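You operate a simulated robot arm through the tools that you are given. There is no shell and no other tool. Be economical: measure what you need, move in short steps, check, and stop when the job is done.

You run a simulated robot arm. Do the job below in one go: nothing can be reset, and whatever is moved stays where it is left.

TASK
Clamp the blue cloth in the grip tray, soap the small white brush and scrub its mark off.
Fine: use the yellow soap bar; the brush goes back.

The check looks at the end state, three seconds after you hand in, the way a careful person would. Anything else that was tipped, shoved, dropped, spilled or broken makes it a failure. Flat cloth is picked up by pressing the open fingertips on it (5 to 10 N) and closing them slowly along it; thin cloth reads only 2 to 8 mm in the jaws.

THE ROBOT
A 6-joint arm with a two-finger parallel gripper, fixed in place. Base frame: the origin is at the foot of the arm, x ahead of it, y to its left, z up; the work surface is at about z = 0.75. Lengths are in m, angles in rad, forces in N, time in s.
With the tool pointing down near the work surface it reaches from about 0.26 to 0.68 m from the base axis. Its first joint turns from -1.152 to 1.152 rad. Payload 2.9 kg.
The TCP is the grasp point between the finger pads, 0.03 m short of the fingertips. In the tool frame z runs along the fingers and y along their closing line. Largest opening 0.11 m; finger width 0.02, thickness 0.01; the body of the gripper, 0.048 by 0.112 m, starts 0.055 m behind the TCP.
Orientation is told as [roll, pitch, yaw] about the base's x, y, z axes, in that order, counted from this pose: with the fingers straight down and closing along the base's y, the tool's x points along the base's -x, its y along +y and its z along -z.

THE INTERFACE
- The arm moves only by the tool jog_arm. Its argument "increments" is a list of rows, each a list of 7 numbers: the finger opening in m, from 0 to 0.11, then the shift along the tool's x, y, z in units of 50 mm (1.0 is 50 mm), then the turn, a rotation vector about the tool's x, y, z in units of 5 degrees (1.0 is 5 degrees). In form: [[grip, x, y, z, ax, ay, az], ...]. A call has 1 to 10 rows; each row shifts and turns the commanded pose from where the row before left it, along the tool's axes as they then stand. A call with a number of a shift or a turn outside -1 to 1 is refused whole. Each row takes 0.2 s and may step no farther than 0.05 m and 0.15 rad from the row before; otherwise, or with a gripper value out of range, the whole call is refused. Where a pose cannot be reached the arm comes as near as it can. A force on the tool above 40 N (or 10 N above the force at the start of the call, whichever is more), or a blocked arm, ends the call early, and 0.2 s more pass. The fingers move at their own pace (about 0.108 m/s each) and stop on an object; they squeeze with about 22 N. The grip force told is the motor's: it shows also when the fingers shut on nothing. Time passes only in rows, and 0.2 s behind the last, so rows that do not move let the fingers close. The reply holds the time, the measured pose of the TCP, the force on the tool along the base axes, the opening and the grip force, in the units named above and with some noise.
- Cameras (640 x 400 px; columns grow to the right, rows downward): "scene" is fixed at [0.0684, 0.4263, 1.3831]; the picture's right is [-0.83, -0.56, 0.00], its down [-0.32, 0.47, -0.82] and it looks along [0.46, -0.68, -0.57] (base axes); focal length 335 px, centre (320, 200). "wrist" rides on the gripper at [-0.036, 0, -0.057] in the tool frame; the picture's right is [0.00, -1.00, 0.00], its down [0.97, 0.00, -0.24] and it looks along [0.24, 0.00, 0.97] (tool axes); focal length 218 px, centre (320, 200). There is no depth. A picture from a camera that has moved, and an enlarged one, comes with that camera's place and axes in the base frame and with its lens.
- camera(camera): a new picture of that camera. It takes no simulated time.
- zoom(camera, box): a new picture of the part [left, top, right, bottom] of that camera's present view, enlarged. It takes no simulated time.
- job_done(): hands the job in; it is judged then, once.

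Go step by step. Nothing tells you positions but the pictures and the camera data: compare them with the known pose of the tool, close in by small moves and look again before you grip or let go. The budget is 120 turns and 68 pictures, counting those below and the enlarged ones. Unless the task says otherwise, let go and move clear before handing in, and close with one line.

The tools are called after "Request:" by a JSON object that holds its "api" and its "payload". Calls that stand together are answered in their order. jog_arm: Moves the arm, as the interface text tells. Its arguments: {"type":"object","properties":{"increments":{"type":"array","items":{"type":"array","items":{"type":"number"}}}},"required":["increments"]} The other tools are called the same way: camera (camera) takes a picture; zoom (camera, box) takes an enlarged picture of a part of a camera's view; job_done () hands the job in.

At the start:

```text
time_s: 0.0
tcp_pos: [0.446, -0.1858, 1.1267]
tcp_rot: [0.0, 0.001, 0.001]
contact_force: [0.2, -0.2, 1.1]
grip_width: 0.11
grasp_force: 0.0
```

scene: 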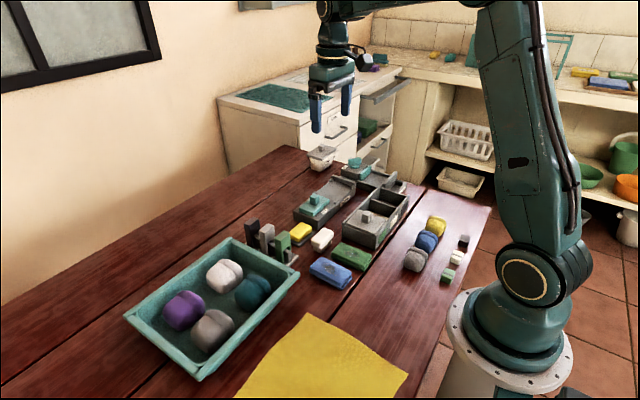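
wrist: 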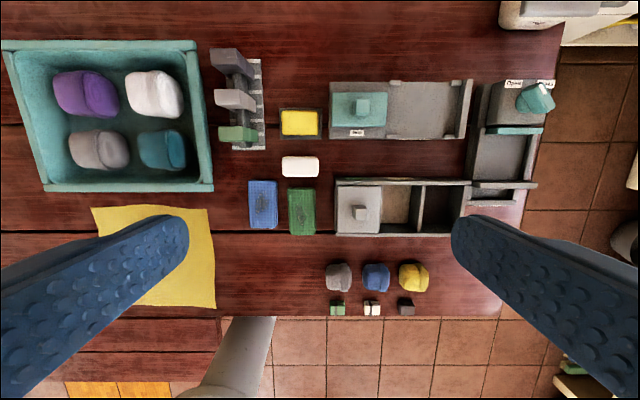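

I see several folded cloths, soap bars, brushes, and trays with lids. I'll enlarge the pictures first to identify each item.

Request:
{"api": "zoom", "payload": {"camera": "wrist", "box": [200, 30, 400, 155]}}

Request:
{"api": "zoom", "payload": {"camera": "wrist", "box": [320, 60, 560, 210]}}

Request:
{"api": "zoom", "payload": {"camera": "wrist", "box": [230, 170, 470, 320]}}

Request:
{"api": "zoom", "payload": {"camera": "scene", "box": [230, 140, 480, 296]}}

```text
3.20 times, centred on (300, 92) of wrist
camera zoom: at [0.4823, -0.1856, 1.1827], right [0.0, -1.0, 0.0], down [-0.97, 0.0, 0.24], along [-0.24, 0.0, -0.97], focal length 698 px, centre (384, 544)
```

zoom: 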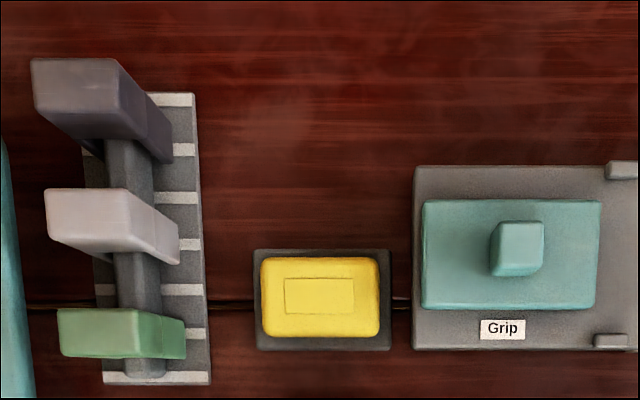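

```text
2.67 times, centred on (440, 135) of wrist
camera zoom: at [0.4823, -0.1856, 1.1827], right [0.0, -1.0, 0.0], down [-0.97, 0.0, 0.24], along [-0.24, 0.0, -0.97], focal length 582 px, centre (0, 373)
```

zoom: 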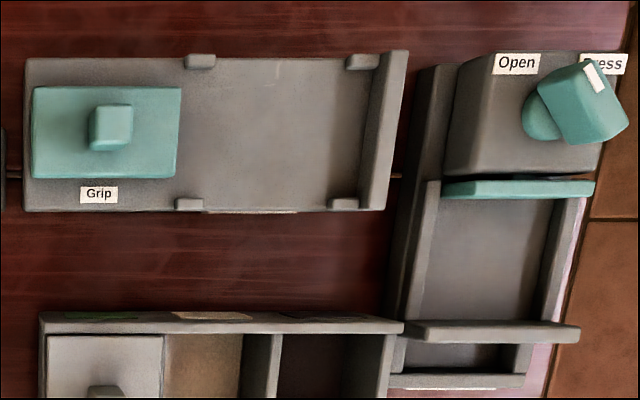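

```text
2.67 times, centred on (350, 245) of wrist
camera zoom: at [0.4823, -0.1856, 1.1827], right [0.0, -1.0, 0.0], down [-0.97, 0.0, 0.24], along [-0.24, 0.0, -0.97], focal length 582 px, centre (240, 80)
```

zoom: 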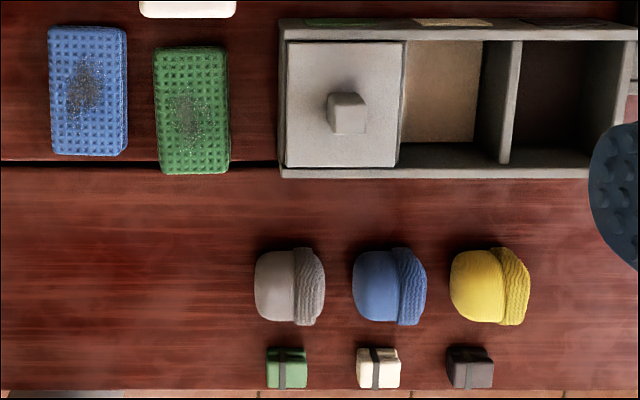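

```text
2.56 times, centred on (355, 218) of scene
camera zoom: at [0.0684, 0.4263, 1.3831], right [-0.83, -0.56, 0.0], down [-0.32, 0.47, -0.82], along [0.46, -0.68, -0.57], focal length 858 px, centre (230, 154)
```

zoom: 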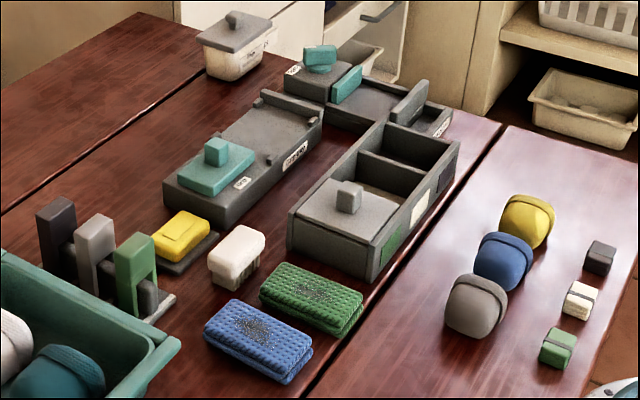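

The blue folded cloth with a dark mark, the white brush with bristles, the yellow soap on its dish and the tray labelled "Grip" are identified. I'll check the labels and how the clamp works.

Request:
{"api": "zoom", "payload": {"camera": "scene", "box": [285, 150, 365, 235]}}

Request:
{"api": "zoom", "payload": {"camera": "scene", "box": [340, 150, 420, 200]}}

Request:
{"api": "zoom", "payload": {"camera": "scene", "box": [240, 210, 380, 297]}}

```text
4.71 times, centred on (325, 192) of scene
camera zoom: at [0.0684, 0.4263, 1.3831], right [-0.83, -0.56, 0.0], down [-0.32, 0.47, -0.82], along [0.46, -0.68, -0.57], focal length 1577 px, centre (296, 235)
```

zoom: 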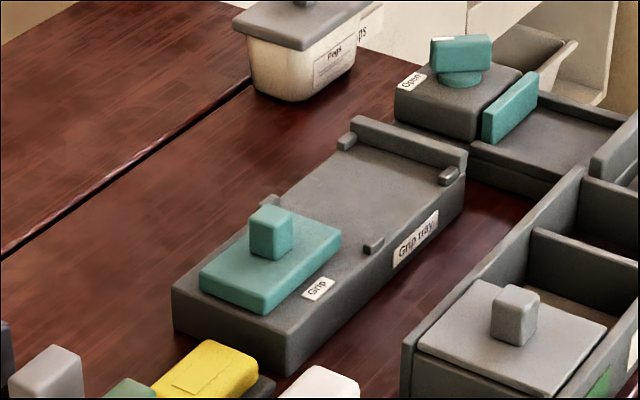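

```text
8.00 times, centred on (380, 175) of scene
camera zoom: at [0.0684, 0.4263, 1.3831], right [-0.83, -0.56, 0.0], down [-0.32, 0.47, -0.82], along [0.46, -0.68, -0.57], focal length 2681 px, centre (-160, 400)
```

zoom: 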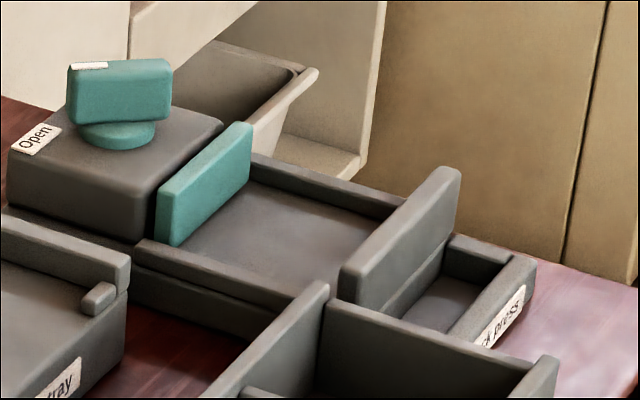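

```text
4.57 times, centred on (310, 254) of scene
camera zoom: at [0.0684, 0.4263, 1.3831], right [-0.83, -0.56, 0.0], down [-0.32, 0.47, -0.82], along [0.46, -0.68, -0.57], focal length 1532 px, centre (366, -45)
```

zoom: 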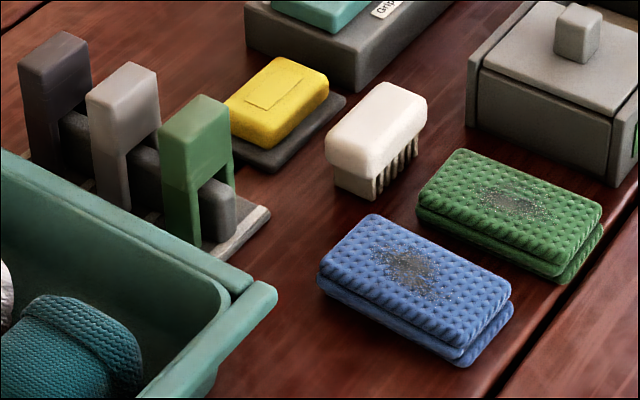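

The plate with the teal knob sits at one end of the grip tray, so the cloth should lie between it and the far wall and the plate slide toward the wall. First I go above the blue cloth to measure it better.

Request:
{"api": "jog_arm", "payload": {"increments": [[0.11, 0.276, 0.436, 0.708, 0, 0, 0], [0.11, 0.276, 0.436, 0.708, 0, 0, 0], [0.11, 0.276, 0.436, 0.708, 0, 0, 0], [0.11, 0.276, 0.436, 0.708, 0, 0, 0], [0.11, 0.276, 0.436, 0.708, 0, 0, 0], [0.075, 0, 0, 0, 0, 0, 0]]}}

Request:
{"api": "camera", "payload": {"camera": "wrist"}}

Request:
{"api": "zoom", "payload": {"camera": "scene", "box": [390, 200, 490, 300]}}

```text
time_s: 1.4
tcp_pos: [0.3763, -0.0764, 0.9476]
tcp_rot: [0.001, -0.001, 0.001]
contact_force: [-0.2, -0.5, 0.4]
grip_width: 0.0748
grasp_force: 0.1
```

```text
58 pictures are left
camera wrist: at [0.4131, -0.076, 1.0047], right [0.0, -1.0, 0.0], down [-0.97, 0.0, 0.24], along [-0.24, 0.0, -0.97], focal length 218 px, centre (320, 200)
```

wrist: 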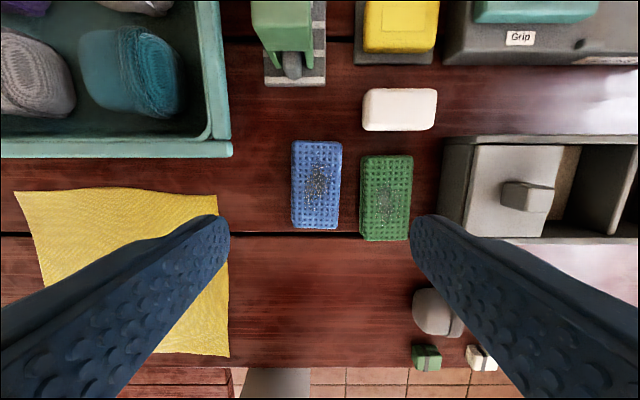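

```text
4.00 times, centred on (440, 250) of scene
camera zoom: at [0.0684, 0.4263, 1.3831], right [-0.83, -0.56, 0.0], down [-0.32, 0.47, -0.82], along [0.46, -0.68, -0.57], focal length 1341 px, centre (-160, 0)
```

zoom: 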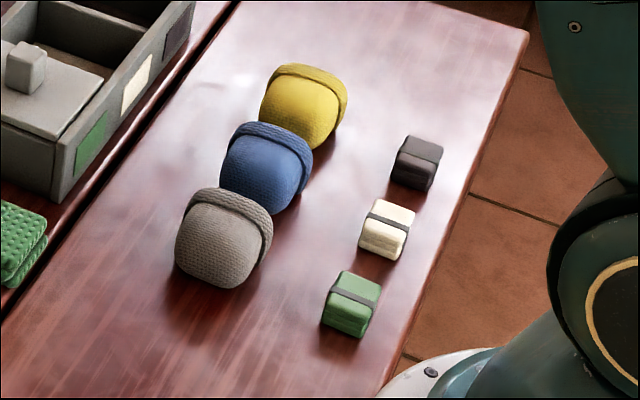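

The blue waffle cloth is centred near (0.371, -0.072), about 0.055 wide, with the green one 19 mm to its right. I descend around its short sides with a narrow opening.

Request:
{"api": "jog_arm", "payload": {"increments": [[0.064, 0.1, 0.088, 0, 0, 0, 0], [0.064, 0, 0, 0.9, 0, 0, 0], [0.064, 0, 0, 0.9, 0, 0, 0], [0.064, 0, 0, 0.7, 0, 0, 0]]}}

Request:
{"api": "camera", "payload": {"camera": "wrist"}}

Request:
{"api": "zoom", "payload": {"camera": "scene", "box": [270, 200, 400, 300]}}

```text
time_s: 2.4
tcp_pos: [0.3718, -0.0743, 0.8234]
tcp_rot: [0.0, -0.001, -0.001]
contact_force: [0.6, -0.1, 0.1]
grip_width: 0.0638
grasp_force: 0.0
```

```text
56 pictures are left
camera wrist: at [0.4081, -0.0731, 0.8812], right [0.0, -1.0, 0.0], down [-0.97, 0.0, 0.24], along [-0.24, 0.0, -0.97], focal length 218 px, centre (320, 200)
```

wrist: 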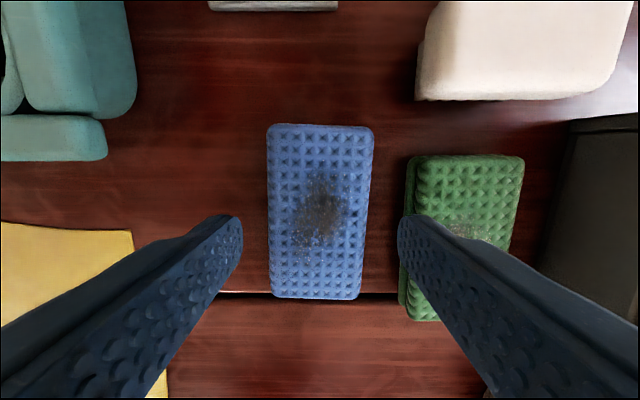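

```text
4.00 times, centred on (335, 250) of scene
camera zoom: at [0.0684, 0.4263, 1.3831], right [-0.83, -0.56, 0.0], down [-0.32, 0.47, -0.82], along [0.46, -0.68, -0.57], focal length 1341 px, centre (260, 0)
```

zoom: 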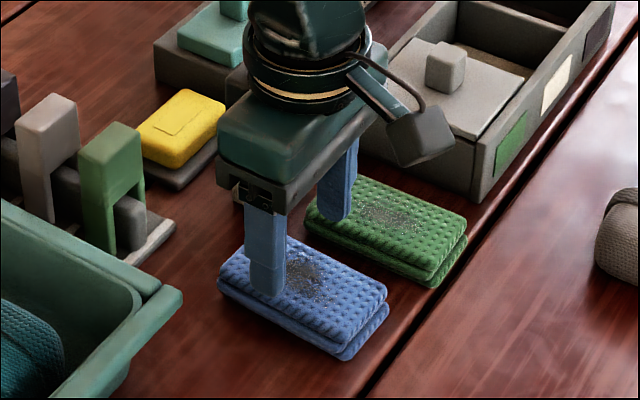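

The fingers straddle the cloth cleanly. Descending and closing.

Request:
{"api": "jog_arm", "payload": {"increments": [[0.064, 0, 0, 0.4, 0, 0, 0], [0.064, 0, 0, 0.35, 0, 0, 0], [0.064, 0, 0, 0, 0, 0, 0], [0.055, 0, 0, 0, 0, 0, 0], [0.045, 0, 0, 0, 0, 0, 0], [0.035, 0, 0, 0, 0, 0, 0], [0.035, 0, 0, 0, 0, 0, 0]]}}

```text
time_s: 4.0
tcp_pos: [0.3732, -0.0728, 0.7857]
tcp_rot: [-0.001, 0.001, 0.0]
contact_force: [0.6, -0.2, 0.9]
grip_width: 0.0535
grasp_force: 22.3
```

It is gripped at 53.5 mm. I lift it.

Request:
{"api": "jog_arm", "payload": {"increments": [[0.035, 0, 0, -0.3, 0, 0, 0], [0.035, 0, 0, -0.6, 0, 0, 0], [0.035, 0, 0, -0.8, 0, 0, 0], [0.035, 0, 0, -0.8, 0, 0, 0], [0.035, 0, 0, -0.8, 0, 0, 0]]}}

Request:
{"api": "camera", "payload": {"camera": "wrist"}}

```text
time_s: 5.2
tcp_pos: [0.3726, -0.0714, 0.9514]
tcp_rot: [-0.001, 0.003, -0.001]
contact_force: [-0.1, -0.3, -0.2]
grip_width: 0.0532
grasp_force: 22.1
```

```text
54 pictures are left
camera wrist: at [0.408, -0.072, 1.0089], right [0.0, -1.0, 0.0], down [-0.97, 0.0, 0.24], along [-0.24, 0.0, -0.97], focal length 218 px, centre (320, 200)
```

wrist: 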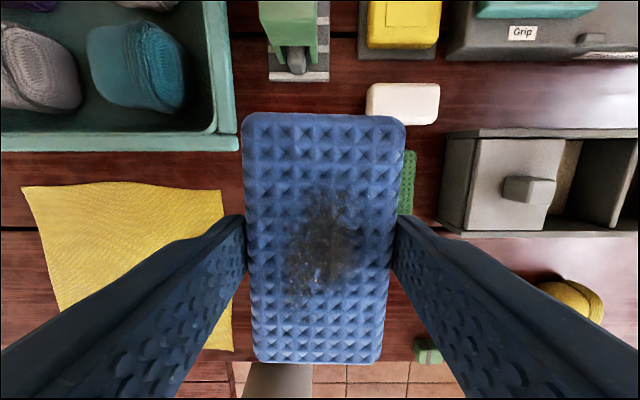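

The cloth is held level. I carry it over the grip tray at this height.

Request:
{"api": "jog_arm", "payload": {"increments": [[0.035, -0.4175, -0.7475, 0, 0, 0, 0], [0.035, -0.4175, -0.7475, 0, 0, 0, 0], [0.035, -0.4175, -0.7475, 0, 0, 0, 0], [0.035, -0.4175, -0.7475, 0, 0, 0, 0], [0.035, -0.4175, -0.7475, 0, 0, 0, 0], [0.035, -0.4175, -0.7475, 0, 0, 0, 0], [0.035, -0.4175, -0.7475, 0, 0, 0, 0], [0.035, -0.4175, -0.7475, 0, 0, 0, 0]]}}

Request:
{"api": "jog_arm", "payload": {"increments": [[0.035, 0, 0, 0, 0, 0, 1], [0.035, 0, 0, 0, 0, 0, 1], [0.035, 0, 0, 0, 0, 0, 1], [0.035, 0, 0, 0, 0, 0, 1], [0.035, 0, 0, 0, 0, 0, 1], [0.035, 0, 0, 0, 0, 0, 1], [0.035, 0, 0, 0, 0, 0, 1], [0.035, 0, 0, 0, 0, 0, 1], [0.035, 0, 0, 0, 0, 0, 1]]}}

Request:
{"api": "jog_arm", "payload": {"increments": [[0.035, 0, 0, 0, 0, 0, 1], [0.035, 0, 0, 0, 0, 0, 1], [0.035, 0, 0, 0, 0, 0, 1], [0.035, 0, 0, 0, 0, 0, 1], [0.035, 0, 0, 0, 0, 0, 1], [0.035, 0, 0, 0, 0, 0, 1], [0.035, 0, 0, 0, 0, 0, 1], [0.035, 0, 0, 0, 0, 0, 1], [0.035, 0, 0, 0, 0, 0, 1]]}}

Request:
{"api": "camera", "payload": {"camera": "wrist"}}

Request:
{"api": "zoom", "payload": {"camera": "scene", "box": [265, 110, 425, 240]}}

```text
time_s: 7.0
tcp_pos: [0.5385, -0.3716, 0.953]
tcp_rot: [0.003, 0.003, -0.001]
contact_force: [0.7, -0.2, -1.1]
grip_width: 0.0531
grasp_force: 22.2
```

```text
time_s: 9.0
tcp_pos: [0.5398, -0.3717, 0.9515]
tcp_rot: [0.001, 0.002, -0.787]
contact_force: [0.2, -0.2, -0.7]
grip_width: 0.053
grasp_force: 22.0
```

```text
time_s: 11.0
tcp_pos: [0.5388, -0.3724, 0.9508]
tcp_rot: [0.001, 0.0, -1.573]
contact_force: [-0.5, 0.4, -0.4]
grip_width: 0.0527
grasp_force: 22.0
```

```text
53 pictures are left
camera wrist: at [0.5393, -0.4074, 1.0077], right [-1.0, 0.0, 0.0], down [0.0, 0.97, 0.24], along [0.0, 0.24, -0.97], focal length 218 px, centre (320, 200)
```

wrist: 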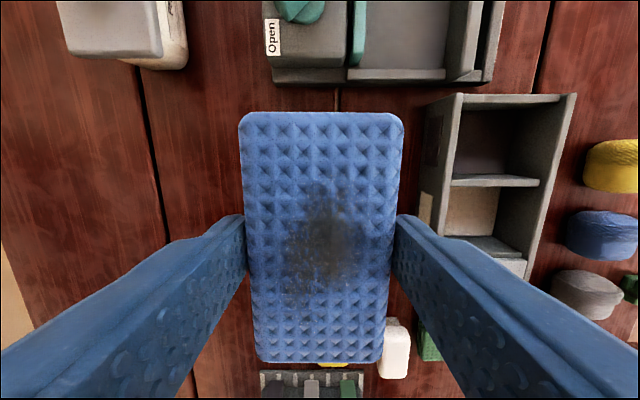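

```text
3.08 times, centred on (345, 175) of scene
camera zoom: at [0.0684, 0.4263, 1.3831], right [-0.83, -0.56, 0.0], down [-0.32, 0.47, -0.82], along [0.46, -0.68, -0.57], focal length 1031 px, centre (243, 277)
```

zoom: 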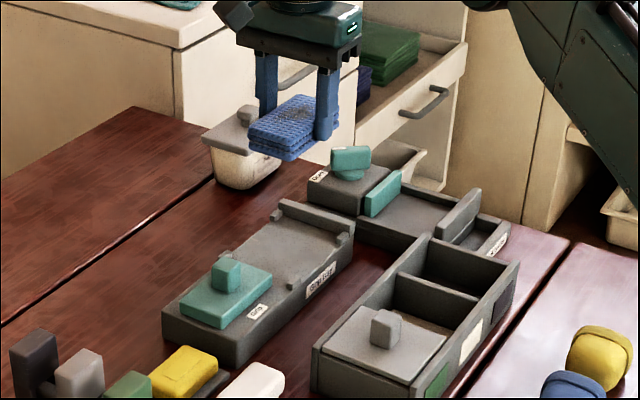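

The cloth is turned lengthwise to the tray but hides it in the wrist view. I back off toward +y to see the tray bed ahead of the cloth.

Request:
{"api": "jog_arm", "payload": {"increments": [[0.035, 0.85, 0, 0, 0, 0, 0], [0.035, 0.85, 0, 0, 0, 0, 0], [0.035, 0.85, 0, 0, 0, 0, 0], [0.035, 0.85, 0, 0, 0, 0, 0], [0.035, 0, 0, 0, 0, 0, 0]]}}

Request:
{"api": "camera", "payload": {"camera": "wrist"}}

```text
time_s: 12.2
tcp_pos: [0.5385, -0.202, 0.9506]
tcp_rot: [-0.001, -0.002, -1.57]
contact_force: [-0.2, 1.2, 0.1]
grip_width: 0.0531
grasp_force: 22.7
```

```text
51 pictures are left
camera wrist: at [0.5376, -0.2377, 1.0072], right [-1.0, 0.0, 0.0], down [0.0, 0.97, 0.24], along [0.0, 0.24, -0.97], focal length 218 px, centre (320, 200)
```

wrist: 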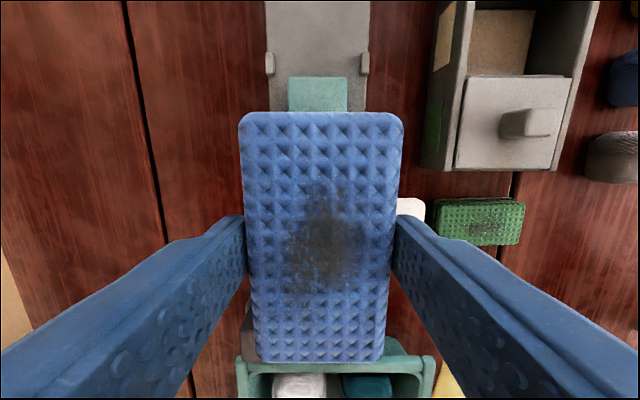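

The tray bed is centred at x≈0.539 with its side stops at y≈-0.31 and -0.41. I go back over the bed, then down until just above it.

Request:
{"api": "jog_arm", "payload": {"increments": [[0.035, -0.845, 0.01, 0, 0, 0, 0], [0.035, -0.845, 0, 0, 0, 0, 0], [0.035, -0.845, 0, 0, 0, 0, 0], [0.035, -0.845, 0, 0, 0, 0, 0], [0.035, 0, 0, 0.8, 0, 0, 0], [0.035, 0, 0, 0.8, 0, 0, 0], [0.035, 0, 0, 0.5, 0, 0, 0], [0.035, 0, 0, 0, 0, 0, 0]]}}

Request:
{"api": "zoom", "payload": {"camera": "scene", "box": [275, 130, 405, 240]}}

Request:
{"api": "camera", "payload": {"camera": "wrist"}}

```text
time_s: 14.0
tcp_pos: [0.5407, -0.3712, 0.8434]
tcp_rot: [-0.001, 0.001, -1.57]
contact_force: [-0.1, -0.2, -0.6]
grip_width: 0.0531
grasp_force: 22.2
```

```text
3.64 times, centred on (340, 185) of scene
camera zoom: at [0.0684, 0.4263, 1.3831], right [-0.83, -0.56, 0.0], down [-0.32, 0.47, -0.82], along [0.46, -0.68, -0.57], focal length 1219 px, centre (247, 254)
```

zoom: 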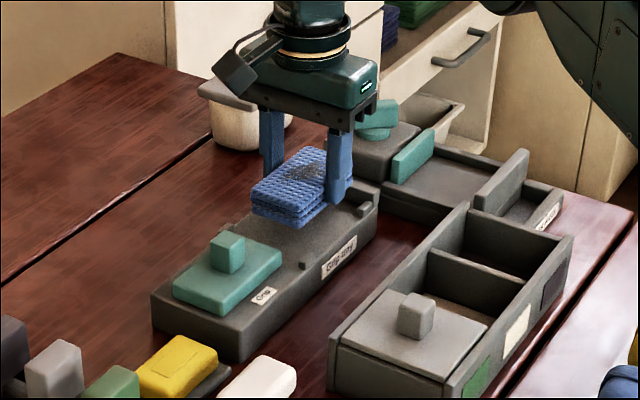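

```text
49 pictures are left
camera wrist: at [0.5409, -0.4066, 0.9007], right [-1.0, 0.0, 0.0], down [0.0, 0.97, 0.24], along [0.0, 0.24, -0.97], focal length 218 px, centre (320, 200)
```

wrist: 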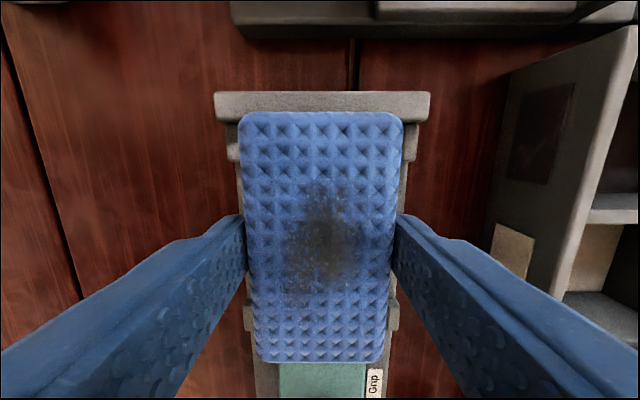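

Aligned; the far end is close to the end wall, so I shift 5 mm toward +y and lower onto the bed, watching the force.

Request:
{"api": "jog_arm", "payload": {"increments": [[0.035, 0.1, -0.01, 0, 0, 0, 0], [0.035, 0, 0, 0.2, 0, 0, 0], [0.035, 0, 0, 0.15, 0, 0, 0], [0.035, 0, 0, 0.1, 0, 0, 0], [0.035, 0, 0, 0, 0, 0, 0]]}}

Request:
{"api": "zoom", "payload": {"camera": "scene", "box": [285, 140, 385, 225]}}

```text
time_s: 15.2
tcp_pos: [0.5404, -0.3657, 0.8232]
tcp_rot: [0.001, 0.0, -1.572]
contact_force: [0.0, 0.0, 0.0]
grip_width: 0.0529
grasp_force: 21.7
```

```text
4.71 times, centred on (335, 182) of scene
camera zoom: at [0.0684, 0.4263, 1.3831], right [-0.83, -0.56, 0.0], down [-0.32, 0.47, -0.82], along [0.46, -0.68, -0.57], focal length 1577 px, centre (249, 282)
```

zoom: 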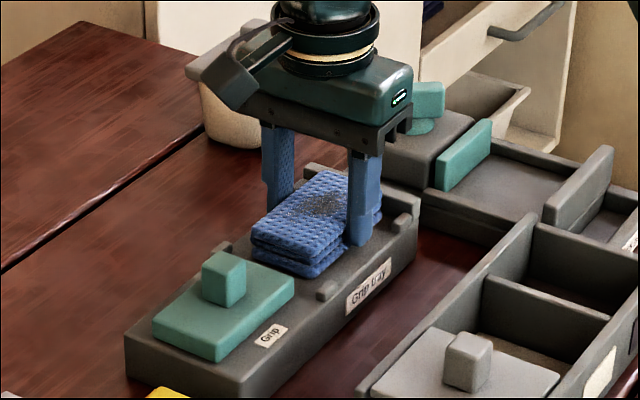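

Nearly touching. I lower in millimetre steps until contact.

Request:
{"api": "jog_arm", "payload": {"increments": [[0.035, 0, 0, 0.04, 0, 0, 0], [0.035, 0, 0, 0.04, 0, 0, 0], [0.035, 0, 0, 0.03, 0, 0, 0], [0.035, 0, 0, 0, 0, 0, 0]]}}

```text
time_s: 16.2
tcp_pos: [0.5397, -0.3659, 0.82]
tcp_rot: [0.006, -0.003, -1.571]
contact_force: [-6.4, 5.6, 27.2]
grip_width: 0.0531
grasp_force: 22.5
```

Contact is reached. I ease off by about a millimetre and open gently.

Request:
{"api": "jog_arm", "payload": {"increments": [[0.035, 0, 0, -0.03, 0, 0, 0], [0.055, 0, 0, 0, 0, 0, 0], [0.066, 0, 0, 0, 0, 0, 0], [0.066, 0, 0, 0, 0, 0, 0], [0.066, 0, 0, -0.3, 0, 0, 0], [0.066, 0, 0, -0.8, 0, 0, 0], [0.066, 0, 0, -0.8, 0, 0, 0]]}}

Request:
{"api": "camera", "payload": {"camera": "wrist"}}

Request:
{"api": "zoom", "payload": {"camera": "scene", "box": [285, 140, 385, 225]}}

```text
time_s: 17.8
tcp_pos: [0.5385, -0.3673, 0.9149]
tcp_rot: [0.0, 0.001, -1.571]
contact_force: [-0.4, 0.1, 0.6]
grip_width: 0.0661
grasp_force: 0.1
```

```text
47 pictures are left
camera wrist: at [0.5389, -0.4029, 0.9724], right [-1.0, 0.0, 0.0], down [0.0, 0.97, 0.24], along [0.0, 0.24, -0.97], focal length 218 px, centre (320, 200)
```

wrist: 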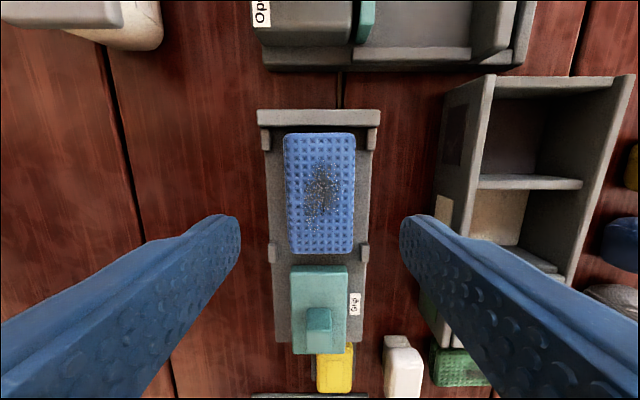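

```text
4.71 times, centred on (335, 182) of scene
camera zoom: at [0.0684, 0.4263, 1.3831], right [-0.83, -0.56, 0.0], down [-0.32, 0.47, -0.82], along [0.46, -0.68, -0.57], focal length 1577 px, centre (249, 282)
```

zoom: 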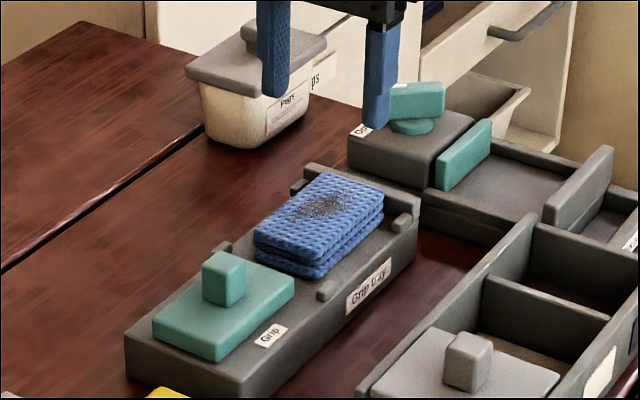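

The cloth lies flat between the stops. Next I move over the teal knob of the sliding plate, near (0.539, -0.25).

Request:
{"api": "jog_arm", "payload": {"increments": [[0.066, 0.78, 0.01, 0, 0, 0, 0], [0.066, 0.78, 0, 0, 0, 0, 0], [0.066, 0.78, 0, 0, 0, 0, 0], [0.066, 0, 0, 0.6, 0, 0, 0], [0.066, 0, 0, 0.4, 0, 0, 0], [0.066, 0, 0, 0, 0, 0, 0]]}}

Request:
{"api": "camera", "payload": {"camera": "wrist"}}

Request:
{"api": "zoom", "payload": {"camera": "scene", "box": [285, 140, 385, 225]}}

```text
time_s: 19.2
tcp_pos: [0.5405, -0.2483, 0.8649]
tcp_rot: [0.0, 0.001, -1.571]
contact_force: [0.2, 0.2, 0.2]
grip_width: 0.0661
grasp_force: 0.0
```

```text
45 pictures are left
camera wrist: at [0.5403, -0.2846, 0.9215], right [-1.0, 0.0, 0.0], down [0.0, 0.97, 0.24], along [0.0, 0.24, -0.97], focal length 218 px, centre (320, 200)
```

wrist: 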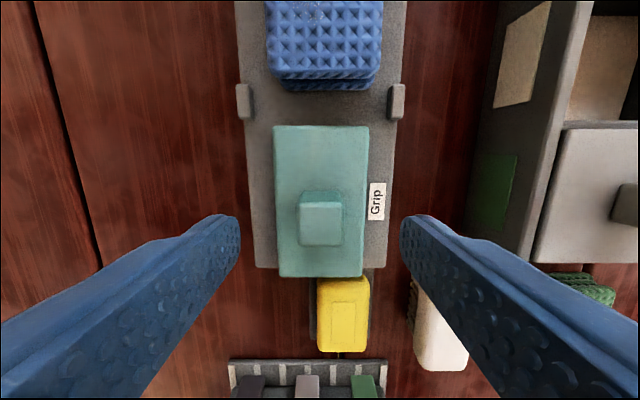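

```text
4.71 times, centred on (335, 182) of scene
camera zoom: at [0.0684, 0.4263, 1.3831], right [-0.83, -0.56, 0.0], down [-0.32, 0.47, -0.82], along [0.46, -0.68, -0.57], focal length 1577 px, centre (249, 282)
```

zoom: 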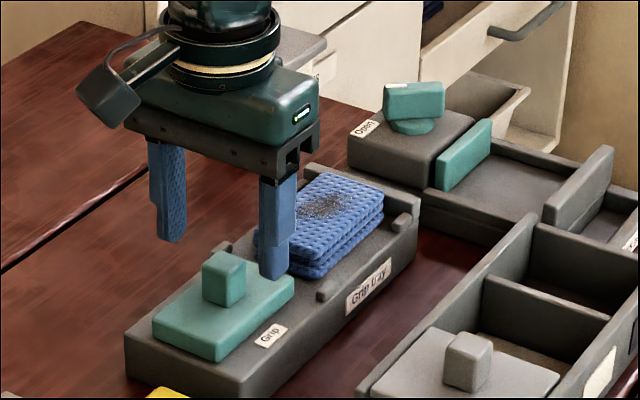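

Knob is right under the TCP. Lowering and closing on it.

Request:
{"api": "jog_arm", "payload": {"increments": [[0.066, 0, 0, 0.4, 0, 0, 0], [0.066, 0, 0, 0.2, 0, 0, 0], [0.05, 0, 0, 0, 0, 0, 0], [0.03, 0, 0, 0, 0, 0, 0], [0.01, 0, 0, 0, 0, 0, 0], [0.01, 0, 0, 0, 0, 0, 0]]}}

Request:
{"api": "zoom", "payload": {"camera": "scene", "box": [285, 140, 385, 225]}}

```text
time_s: 20.6
tcp_pos: [0.5402, -0.2492, 0.8337]
tcp_rot: [-0.003, 0.002, -1.57]
contact_force: [-11.8, 0.6, 2.3]
grip_width: 0.0217
grasp_force: 44.9
```

```text
4.71 times, centred on (335, 182) of scene
camera zoom: at [0.0681, 0.4263, 1.3831], right [-0.83, -0.56, 0.0], down [-0.32, 0.47, -0.82], along [0.46, -0.68, -0.57], focal length 1577 px, centre (249, 282)
```

zoom: 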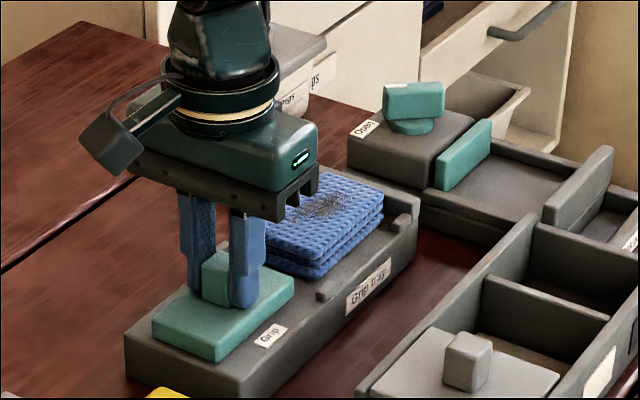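

Gripped. I slide the plate toward the cloth (-y) in small steps.

Request:
{"api": "jog_arm", "payload": {"increments": [[0.01, 0, -0.02, 0, 0, 0, 0], [0.01, -0.08, 0, 0, 0, 0, 0], [0.01, -0.08, 0, 0, 0, 0, 0], [0.01, -0.08, 0, 0, 0, 0, 0], [0.01, -0.08, 0, 0, 0, 0, 0]]}}

Request:
{"api": "zoom", "payload": {"camera": "scene", "box": [285, 140, 385, 225]}}

```text
time_s: 21.8
tcp_pos: [0.5403, -0.264, 0.8352]
tcp_rot: [0.001, 0.0, -1.566]
contact_force: [14.6, 3.6, -21.7]
grip_width: 0.0221
grasp_force: 44.9
```

```text
4.71 times, centred on (335, 182) of scene
camera zoom: at [0.0691, 0.4262, 1.3831], right [-0.83, -0.56, 0.0], down [-0.32, 0.47, -0.82], along [0.46, -0.68, -0.57], focal length 1577 px, centre (249, 282)
```

zoom: 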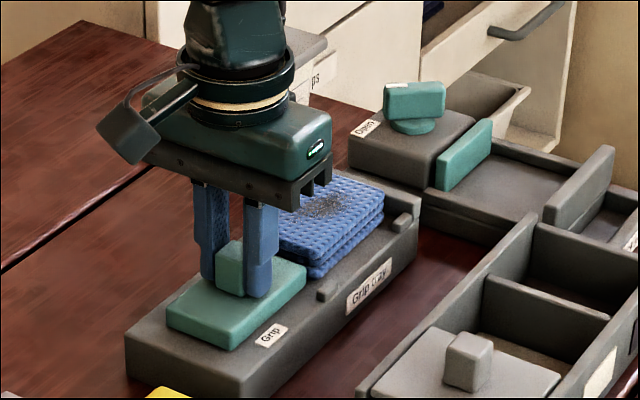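

The plate slides on its guide. I relieve the sideways and vertical load a little and continue.

Request:
{"api": "jog_arm", "payload": {"increments": [[0.01, -0.04, 0.01, 0.02, 0, 0, 0], [0.01, -0.06, 0, 0, 0, 0, 0], [0.01, -0.06, 0, 0, 0, 0, 0], [0.01, -0.06, 0, 0, 0, 0, 0]]}}

```text
time_s: 22.8
tcp_pos: [0.5401, -0.2732, 0.834]
tcp_rot: [0.0, -0.001, -1.57]
contact_force: [8.7, 13.7, -9.6]
grip_width: 0.0217
grasp_force: 45.4
```

Request:
{"api": "jog_arm", "payload": {"increments": [[0.01, -0.05, 0.01, 0.01, 0, 0, 0], [0.01, -0.05, 0, 0, 0, 0, 0], [0.01, 0, 0, 0, 0, 0, 0]]}}

Request:
{"api": "zoom", "payload": {"camera": "scene", "box": [285, 140, 385, 225]}}

Request:
{"api": "camera", "payload": {"camera": "wrist"}}

```text
time_s: 23.6
tcp_pos: [0.5401, -0.277, 0.8338]
tcp_rot: [-0.001, 0.004, -1.562]
contact_force: [-6.0, 36.3, 6.6]
grip_width: 0.0221
grasp_force: 44.9
```

```text
4.71 times, centred on (335, 182) of scene
camera zoom: at [0.0681, 0.4272, 1.3828], right [-0.83, -0.56, 0.0], down [-0.32, 0.47, -0.82], along [0.46, -0.68, -0.57], focal length 1577 px, centre (249, 282)
```

zoom: 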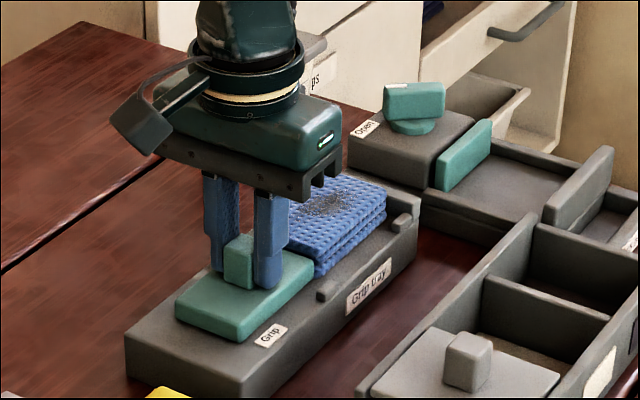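

```text
40 pictures are left
camera wrist: at [0.5406, -0.3118, 0.891], right [-1.0, -0.01, 0.0], down [-0.01, 0.97, 0.24], along [0.0, 0.24, -0.97], focal length 218 px, centre (320, 200)
```

wrist: 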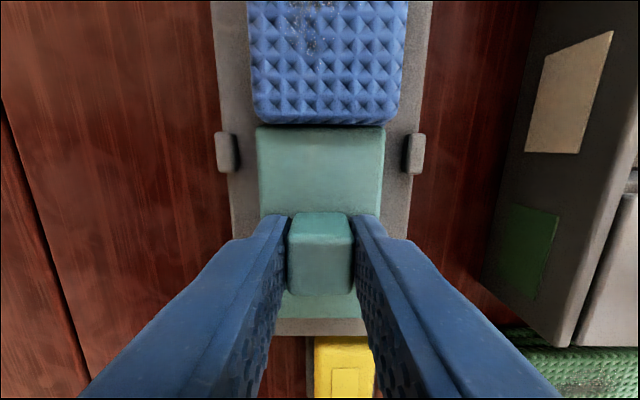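

Request:
{"api": "jog_arm", "payload": {"increments": [[0.01, -0.04, -0.01, 0, 0, 0, 0], [0.01, -0.04, 0, 0, 0, 0, 0], [0.01, 0, 0, 0, 0, 0, 0]]}}

```text
time_s: 24.4
tcp_pos: [0.5394, -0.2808, 0.8326]
tcp_rot: [0.0, 0.004, -1.563]
contact_force: [-6.9, 35.6, 4.9]
grip_width: 0.022
grasp_force: 45.0
```

Request:
{"api": "jog_arm", "payload": {"increments": [[0.01, -0.04, 0, 0, 0, 0, 0], [0.01, -0.04, 0, 0, 0, 0, 0], [0.01, 0, 0, 0, 0, 0, 0]]}}

Request:
{"api": "zoom", "payload": {"camera": "scene", "box": [285, 140, 385, 225]}}

```text
time_s: 25.2
tcp_pos: [0.5398, -0.2878, 0.8336]
tcp_rot: [0.002, -0.001, -1.572]
contact_force: [-0.5, 12.4, -0.3]
grip_width: 0.0222
grasp_force: 45.0
```

```text
4.71 times, centred on (335, 182) of scene
camera zoom: at [0.0684, 0.4266, 1.3829], right [-0.83, -0.56, 0.0], down [-0.32, 0.47, -0.82], along [0.46, -0.68, -0.57], focal length 1577 px, centre (249, 282)
```

zoom: 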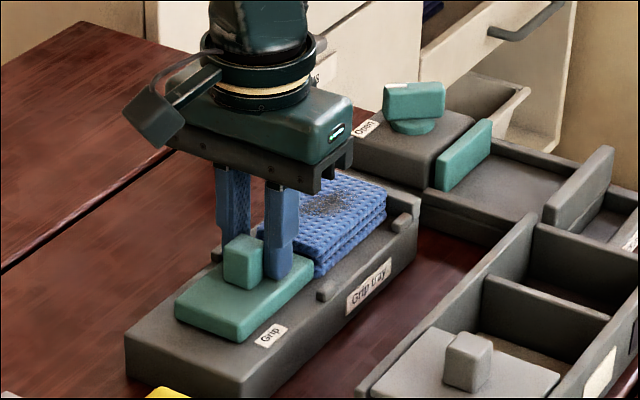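

The fingers slid along the knob while plate and cloth stayed put, so the plate has hit its stop against the cloth. I release and look.

Request:
{"api": "jog_arm", "payload": {"increments": [[0.03, 0, 0, 0, 0, 0, 0], [0.05, 0, 0, 0, 0, 0, 0], [0.05, 0, 0, -0.5, 0, 0, 0], [0.05, 0, 0, -0.9, 0, 0, 0], [0.05, 0, 0, -0.9, 0, 0, 0]]}}

Request:
{"api": "camera", "payload": {"camera": "wrist"}}

Request:
{"api": "zoom", "payload": {"camera": "scene", "box": [285, 140, 385, 225]}}

```text
time_s: 26.4
tcp_pos: [0.5378, -0.2878, 0.9485]
tcp_rot: [-0.002, -0.001, -1.571]
contact_force: [0.0, 0.2, -0.2]
grip_width: 0.0502
grasp_force: 0.1
```

```text
38 pictures are left
camera wrist: at [0.5388, -0.324, 1.0064], right [-1.0, 0.0, 0.0], down [0.0, 0.97, 0.24], along [0.0, 0.24, -0.97], focal length 218 px, centre (320, 200)
```

wrist: 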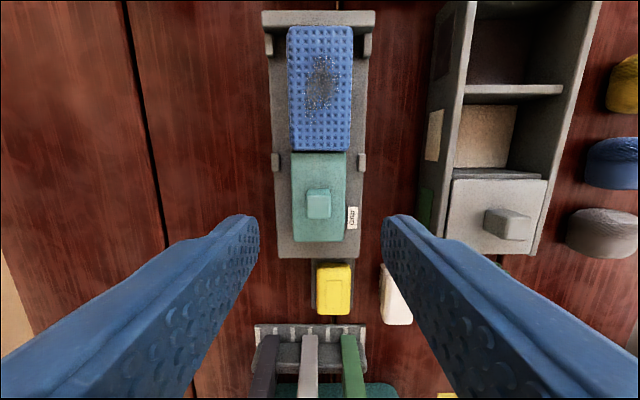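

```text
4.71 times, centred on (335, 182) of scene
camera zoom: at [0.0684, 0.4263, 1.3831], right [-0.83, -0.56, 0.0], down [-0.32, 0.47, -0.82], along [0.46, -0.68, -0.57], focal length 1577 px, centre (249, 282)
```

zoom: 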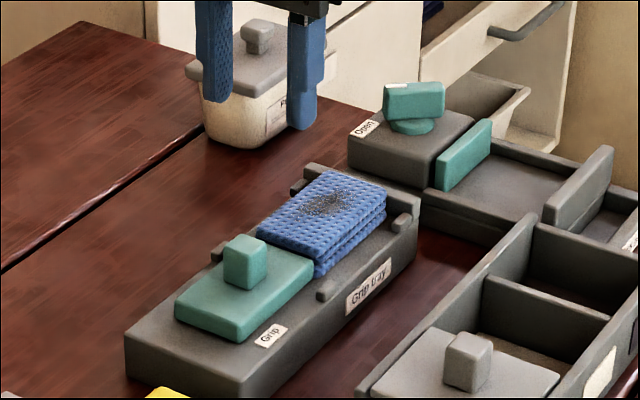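

The cloth is held between the plate and the end wall, mark up at about (0.539, -0.376). Now the white brush: I go above it near (0.447, -0.151), fingers closing across its short side.

Request:
{"api": "jog_arm", "payload": {"increments": [[0.07, 0.685, -0.455, 0, 0, 0, 0], [0.07, 0.685, -0.455, 0, 0, 0, 0], [0.07, 0.685, -0.455, 0, 0, 0, 0], [0.07, 0.685, -0.455, 0.0, 0, 0, 0], [0.07, 0, 0, 0.9, 0, 0, 0], [0.07, 0, 0, 0, 0, 0, 0]]}}

Request:
{"api": "camera", "payload": {"camera": "wrist"}}

Request:
{"api": "zoom", "payload": {"camera": "scene", "box": [270, 200, 360, 270]}}

```text
time_s: 27.8
tcp_pos: [0.4494, -0.1509, 0.9042]
tcp_rot: [0.0, 0.002, -1.57]
contact_force: [0.1, 0.2, -0.2]
grip_width: 0.0701
grasp_force: 0.0
```

```text
36 pictures are left
camera wrist: at [0.4498, -0.1864, 0.9607], right [-1.0, 0.0, 0.0], down [0.0, 0.97, 0.24], along [0.0, 0.24, -0.97], focal length 218 px, centre (320, 200)
```

wrist: 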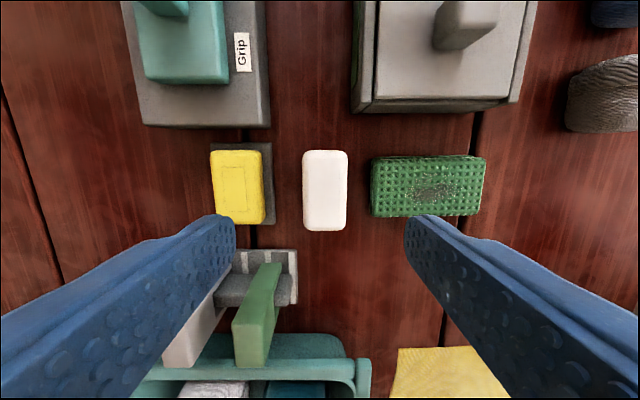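

```text
5.71 times, centred on (315, 235) of scene
camera zoom: at [0.0684, 0.4263, 1.3831], right [-0.83, -0.56, 0.0], down [-0.32, 0.47, -0.82], along [0.46, -0.68, -0.57], focal length 1915 px, centre (349, 0)
```

zoom: 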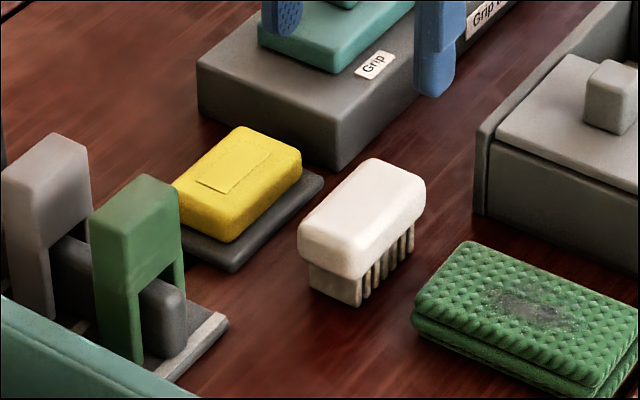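

The brush head spans z≈0.769–0.795 with bristles below, centred at (0.446, -0.1515). I narrow the opening to stay clear of the green cloth and the soap dish, and go down partway.

Request:
{"api": "jog_arm", "payload": {"increments": [[0.046, 0, -0.07, 0, 0, 0, 0], [0.046, 0, 0, 0.8, 0, 0, 0], [0.046, 0, 0, 0.4, 0, 0, 0], [0.046, 0, 0, 0, 0, 0, 0]]}}

Request:
{"api": "camera", "payload": {"camera": "wrist"}}

```text
time_s: 28.8
tcp_pos: [0.4457, -0.1513, 0.8444]
tcp_rot: [0.0, -0.001, -1.57]
contact_force: [-0.1, -0.1, -0.2]
grip_width: 0.046
grasp_force: 0.0
```

```text
34 pictures are left
camera wrist: at [0.4464, -0.1873, 0.9014], right [-1.0, 0.0, 0.0], down [0.0, 0.97, 0.24], along [0.0, 0.24, -0.97], focal length 218 px, centre (320, 200)
```

wrist: 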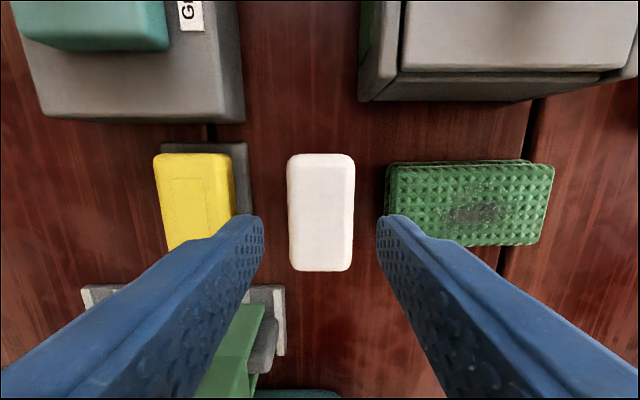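

Centred. Down to grasp height and close.

Request:
{"api": "jog_arm", "payload": {"increments": [[0.046, 0, 0, 0.5, 0, 0, 0], [0.046, 0, 0, 0.46, 0, 0, 0], [0.046, 0, 0, 0, 0, 0, 0], [0.038, 0, 0, 0, 0, 0, 0], [0.03, 0, 0, 0, 0, 0, 0], [0.02, 0, 0, 0, 0, 0, 0], [0.02, 0, 0, 0, 0, 0, 0]]}}

```text
time_s: 30.4
tcp_pos: [0.4452, -0.152, 0.798]
tcp_rot: [0.001, 0.001, -1.571]
contact_force: [0.3, -0.7, 0.2]
grip_width: 0.0354
grasp_force: 21.7
```

Brush gripped at TCP (0.445, -0.152, 0.798) — remembered for putting it back. I lift it and move above the yellow soap.

Request:
{"api": "jog_arm", "payload": {"increments": [[0.02, 0, 0, -0.4, 0, 0, 0], [0.02, 0, 0, -0.8, 0, 0, 0], [0.02, 0.02, 0.77, 0, 0, 0, 0], [0.02, 0.02, 0.77, 0, 0, 0, 0], [0.02, 0, 0, 0, 0, 0, 0]]}}

Request:
{"api": "camera", "payload": {"camera": "wrist"}}

Request:
{"api": "zoom", "payload": {"camera": "scene", "box": [260, 180, 350, 260]}}

```text
time_s: 31.6
tcp_pos: [0.5234, -0.1481, 0.8548]
tcp_rot: [-0.002, 0.0, -1.57]
contact_force: [1.2, 0.4, -1.0]
grip_width: 0.0353
grasp_force: 22.1
```

```text
33 pictures are left
camera wrist: at [0.5221, -0.184, 0.9121], right [-1.0, 0.0, 0.0], down [0.0, 0.97, 0.24], along [0.0, 0.24, -0.97], focal length 218 px, centre (320, 200)
```

wrist: 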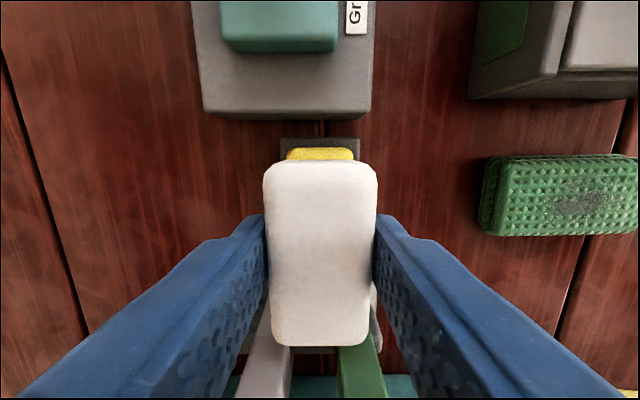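

```text
5.00 times, centred on (305, 220) of scene
camera zoom: at [0.0684, 0.4263, 1.3831], right [-0.83, -0.56, 0.0], down [-0.32, 0.47, -0.82], along [0.46, -0.68, -0.57], focal length 1676 px, centre (395, 100)
```

zoom: 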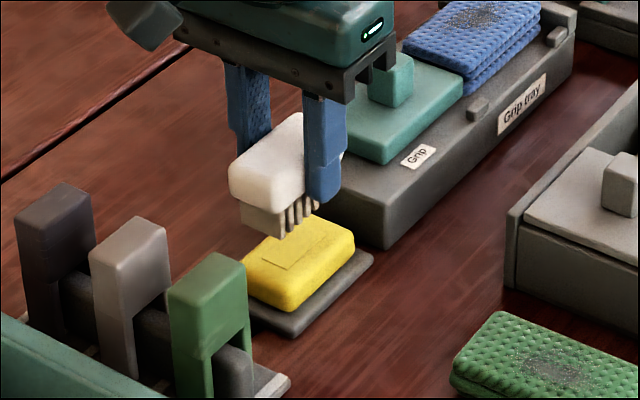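

Centred over the soap. Lowering gently toward contact.

Request:
{"api": "jog_arm", "payload": {"increments": [[0.02, -0.03, 0, 0.15, 0, 0, 0], [0.02, 0, 0, 0.15, 0, 0, 0], [0.02, 0, 0, 0, 0, 0, 0]]}}

Request:
{"api": "zoom", "payload": {"camera": "scene", "box": [280, 195, 340, 250]}}

```text
time_s: 32.4
tcp_pos: [0.5211, -0.1502, 0.8389]
tcp_rot: [0.001, 0.0, -1.571]
contact_force: [-0.1, -0.3, -0.1]
grip_width: 0.0353
grasp_force: 22.3
```

```text
7.27 times, centred on (310, 222) of scene
camera zoom: at [0.0684, 0.4263, 1.3831], right [-0.83, -0.56, 0.0], down [-0.32, 0.47, -0.82], along [0.46, -0.68, -0.57], focal length 2437 px, centre (393, 36)
```

zoom: 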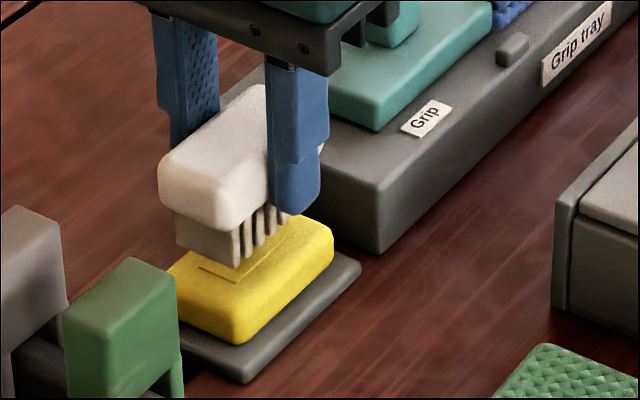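

Request:
{"api": "jog_arm", "payload": {"increments": [[0.02, 0, 0, 0.06, 0, 0, 0], [0.02, 0, 0, 0.04, 0, 0, 0], [0.02, 0, 0, 0.04, 0, 0, 0], [0.02, 0, 0, 0, 0, 0, 0]]}}

```text
time_s: 33.4
tcp_pos: [0.5215, -0.1513, 0.8318]
tcp_rot: [-0.002, 0.0, -1.571]
contact_force: [-0.1, 0.2, -0.6]
grip_width: 0.0355
grasp_force: 22.0
```

Request:
{"api": "jog_arm", "payload": {"increments": [[0.02, 0, 0, 0.03, 0, 0, 0], [0.02, 0, 0, 0.03, 0, 0, 0], [0.02, 0, 0, 0, 0, 0, 0]]}}

Request:
{"api": "zoom", "payload": {"camera": "scene", "box": [280, 195, 340, 250]}}

```text
time_s: 34.2
tcp_pos: [0.5212, -0.1509, 0.8296]
tcp_rot: [0.0, 0.001, -1.573]
contact_force: [1.1, -0.3, 0.0]
grip_width: 0.0355
grasp_force: 22.1
```

```text
7.27 times, centred on (310, 222) of scene
camera zoom: at [0.0684, 0.4263, 1.3831], right [-0.83, -0.56, 0.0], down [-0.32, 0.47, -0.82], along [0.46, -0.68, -0.57], focal length 2437 px, centre (393, 36)
```

zoom: 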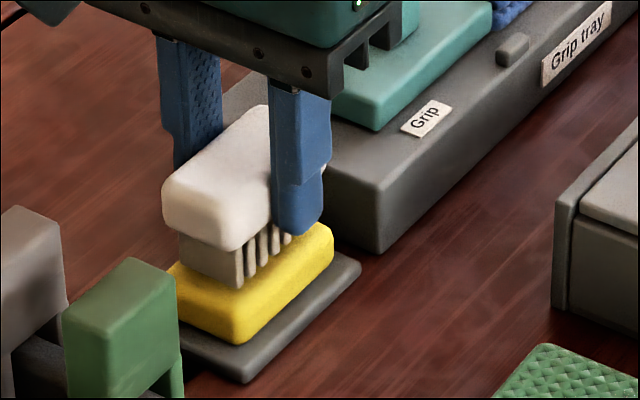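

Almost on the surface. Another couple of millimetres in small steps.

Request:
{"api": "jog_arm", "payload": {"increments": [[0.02, 0, 0, 0.03, 0, 0, 0], [0.02, 0, 0, 0.02, 0, 0, 0], [0.02, 0, 0, 0, 0, 0, 0]]}}

```text
time_s: 35.0
tcp_pos: [0.5209, -0.1509, 0.8275]
tcp_rot: [0.0, 0.0, -1.57]
contact_force: [0.0, -0.1, -0.6]
grip_width: 0.0355
grasp_force: 21.7
```

Request:
{"api": "jog_arm", "payload": {"increments": [[0.02, 0, 0, 0.02, 0, 0, 0], [0.02, 0, 0, 0.02, 0, 0, 0], [0.02, 0, 0, 0, 0, 0, 0]]}}

```text
time_s: 35.8
tcp_pos: [0.5221, -0.1516, 0.8256]
tcp_rot: [-0.001, 0.0, -1.572]
contact_force: [0.2, 0.6, -0.6]
grip_width: 0.0354
grasp_force: 21.8
```

Request:
{"api": "jog_arm", "payload": {"increments": [[0.02, 0, 0, 0.03, 0, 0, 0], [0.02, 0, 0, 0.03, 0, 0, 0], [0.02, 0, 0, 0, 0, 0, 0]]}}

Request:
{"api": "zoom", "payload": {"camera": "scene", "box": [280, 195, 340, 250]}}

```text
time_s: 36.6
tcp_pos: [0.5216, -0.1517, 0.8238]
tcp_rot: [0.003, -0.003, -1.572]
contact_force: [-3.0, -3.3, 17.0]
grip_width: 0.0355
grasp_force: 21.7
```

```text
7.27 times, centred on (310, 222) of scene
camera zoom: at [0.068, 0.4263, 1.3831], right [-0.83, -0.56, 0.0], down [-0.32, 0.47, -0.82], along [0.46, -0.68, -0.57], focal length 2437 px, centre (393, 36)
```

zoom: 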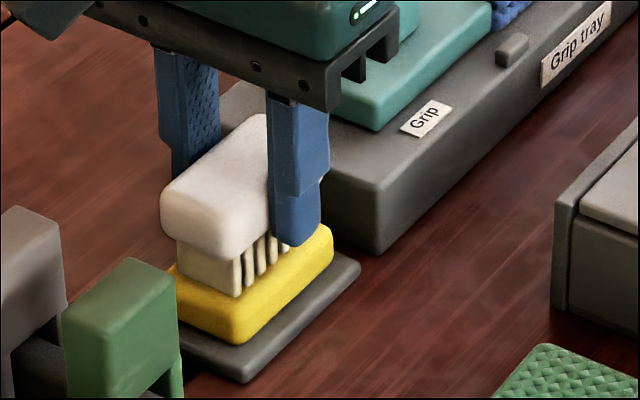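

Contact at 17 N. I ease a little and rub with short strokes along y.

Request:
{"api": "jog_arm", "payload": {"increments": [[0.02, 0, 0, -0.012, 0, 0, 0], [0.02, 0.1, 0, 0, 0, 0, 0], [0.02, -0.1, 0, 0, 0, 0, 0], [0.02, -0.1, 0, 0, 0, 0, 0], [0.02, 0.1, 0, 0, 0, 0, 0]]}}

Request:
{"api": "zoom", "payload": {"camera": "scene", "box": [280, 195, 340, 250]}}

```text
time_s: 37.8
tcp_pos: [0.5218, -0.1523, 0.8241]
tcp_rot: [0.001, -0.003, -1.575]
contact_force: [0.3, -3.9, 14.1]
grip_width: 0.0354
grasp_force: 21.6
```

```text
7.27 times, centred on (310, 222) of scene
camera zoom: at [0.0682, 0.4262, 1.3831], right [-0.83, -0.56, 0.0], down [-0.32, 0.47, -0.82], along [0.46, -0.68, -0.57], focal length 2437 px, centre (393, 36)
```

zoom: 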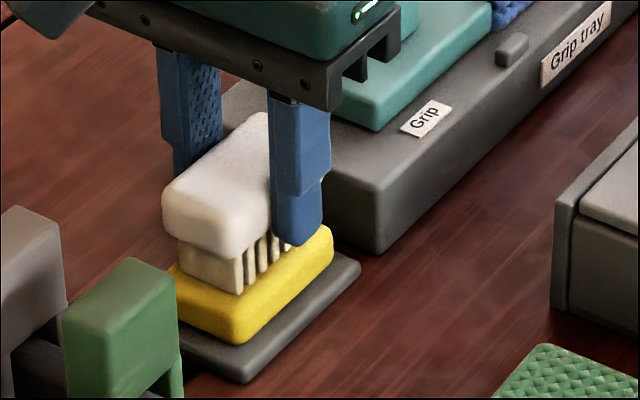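

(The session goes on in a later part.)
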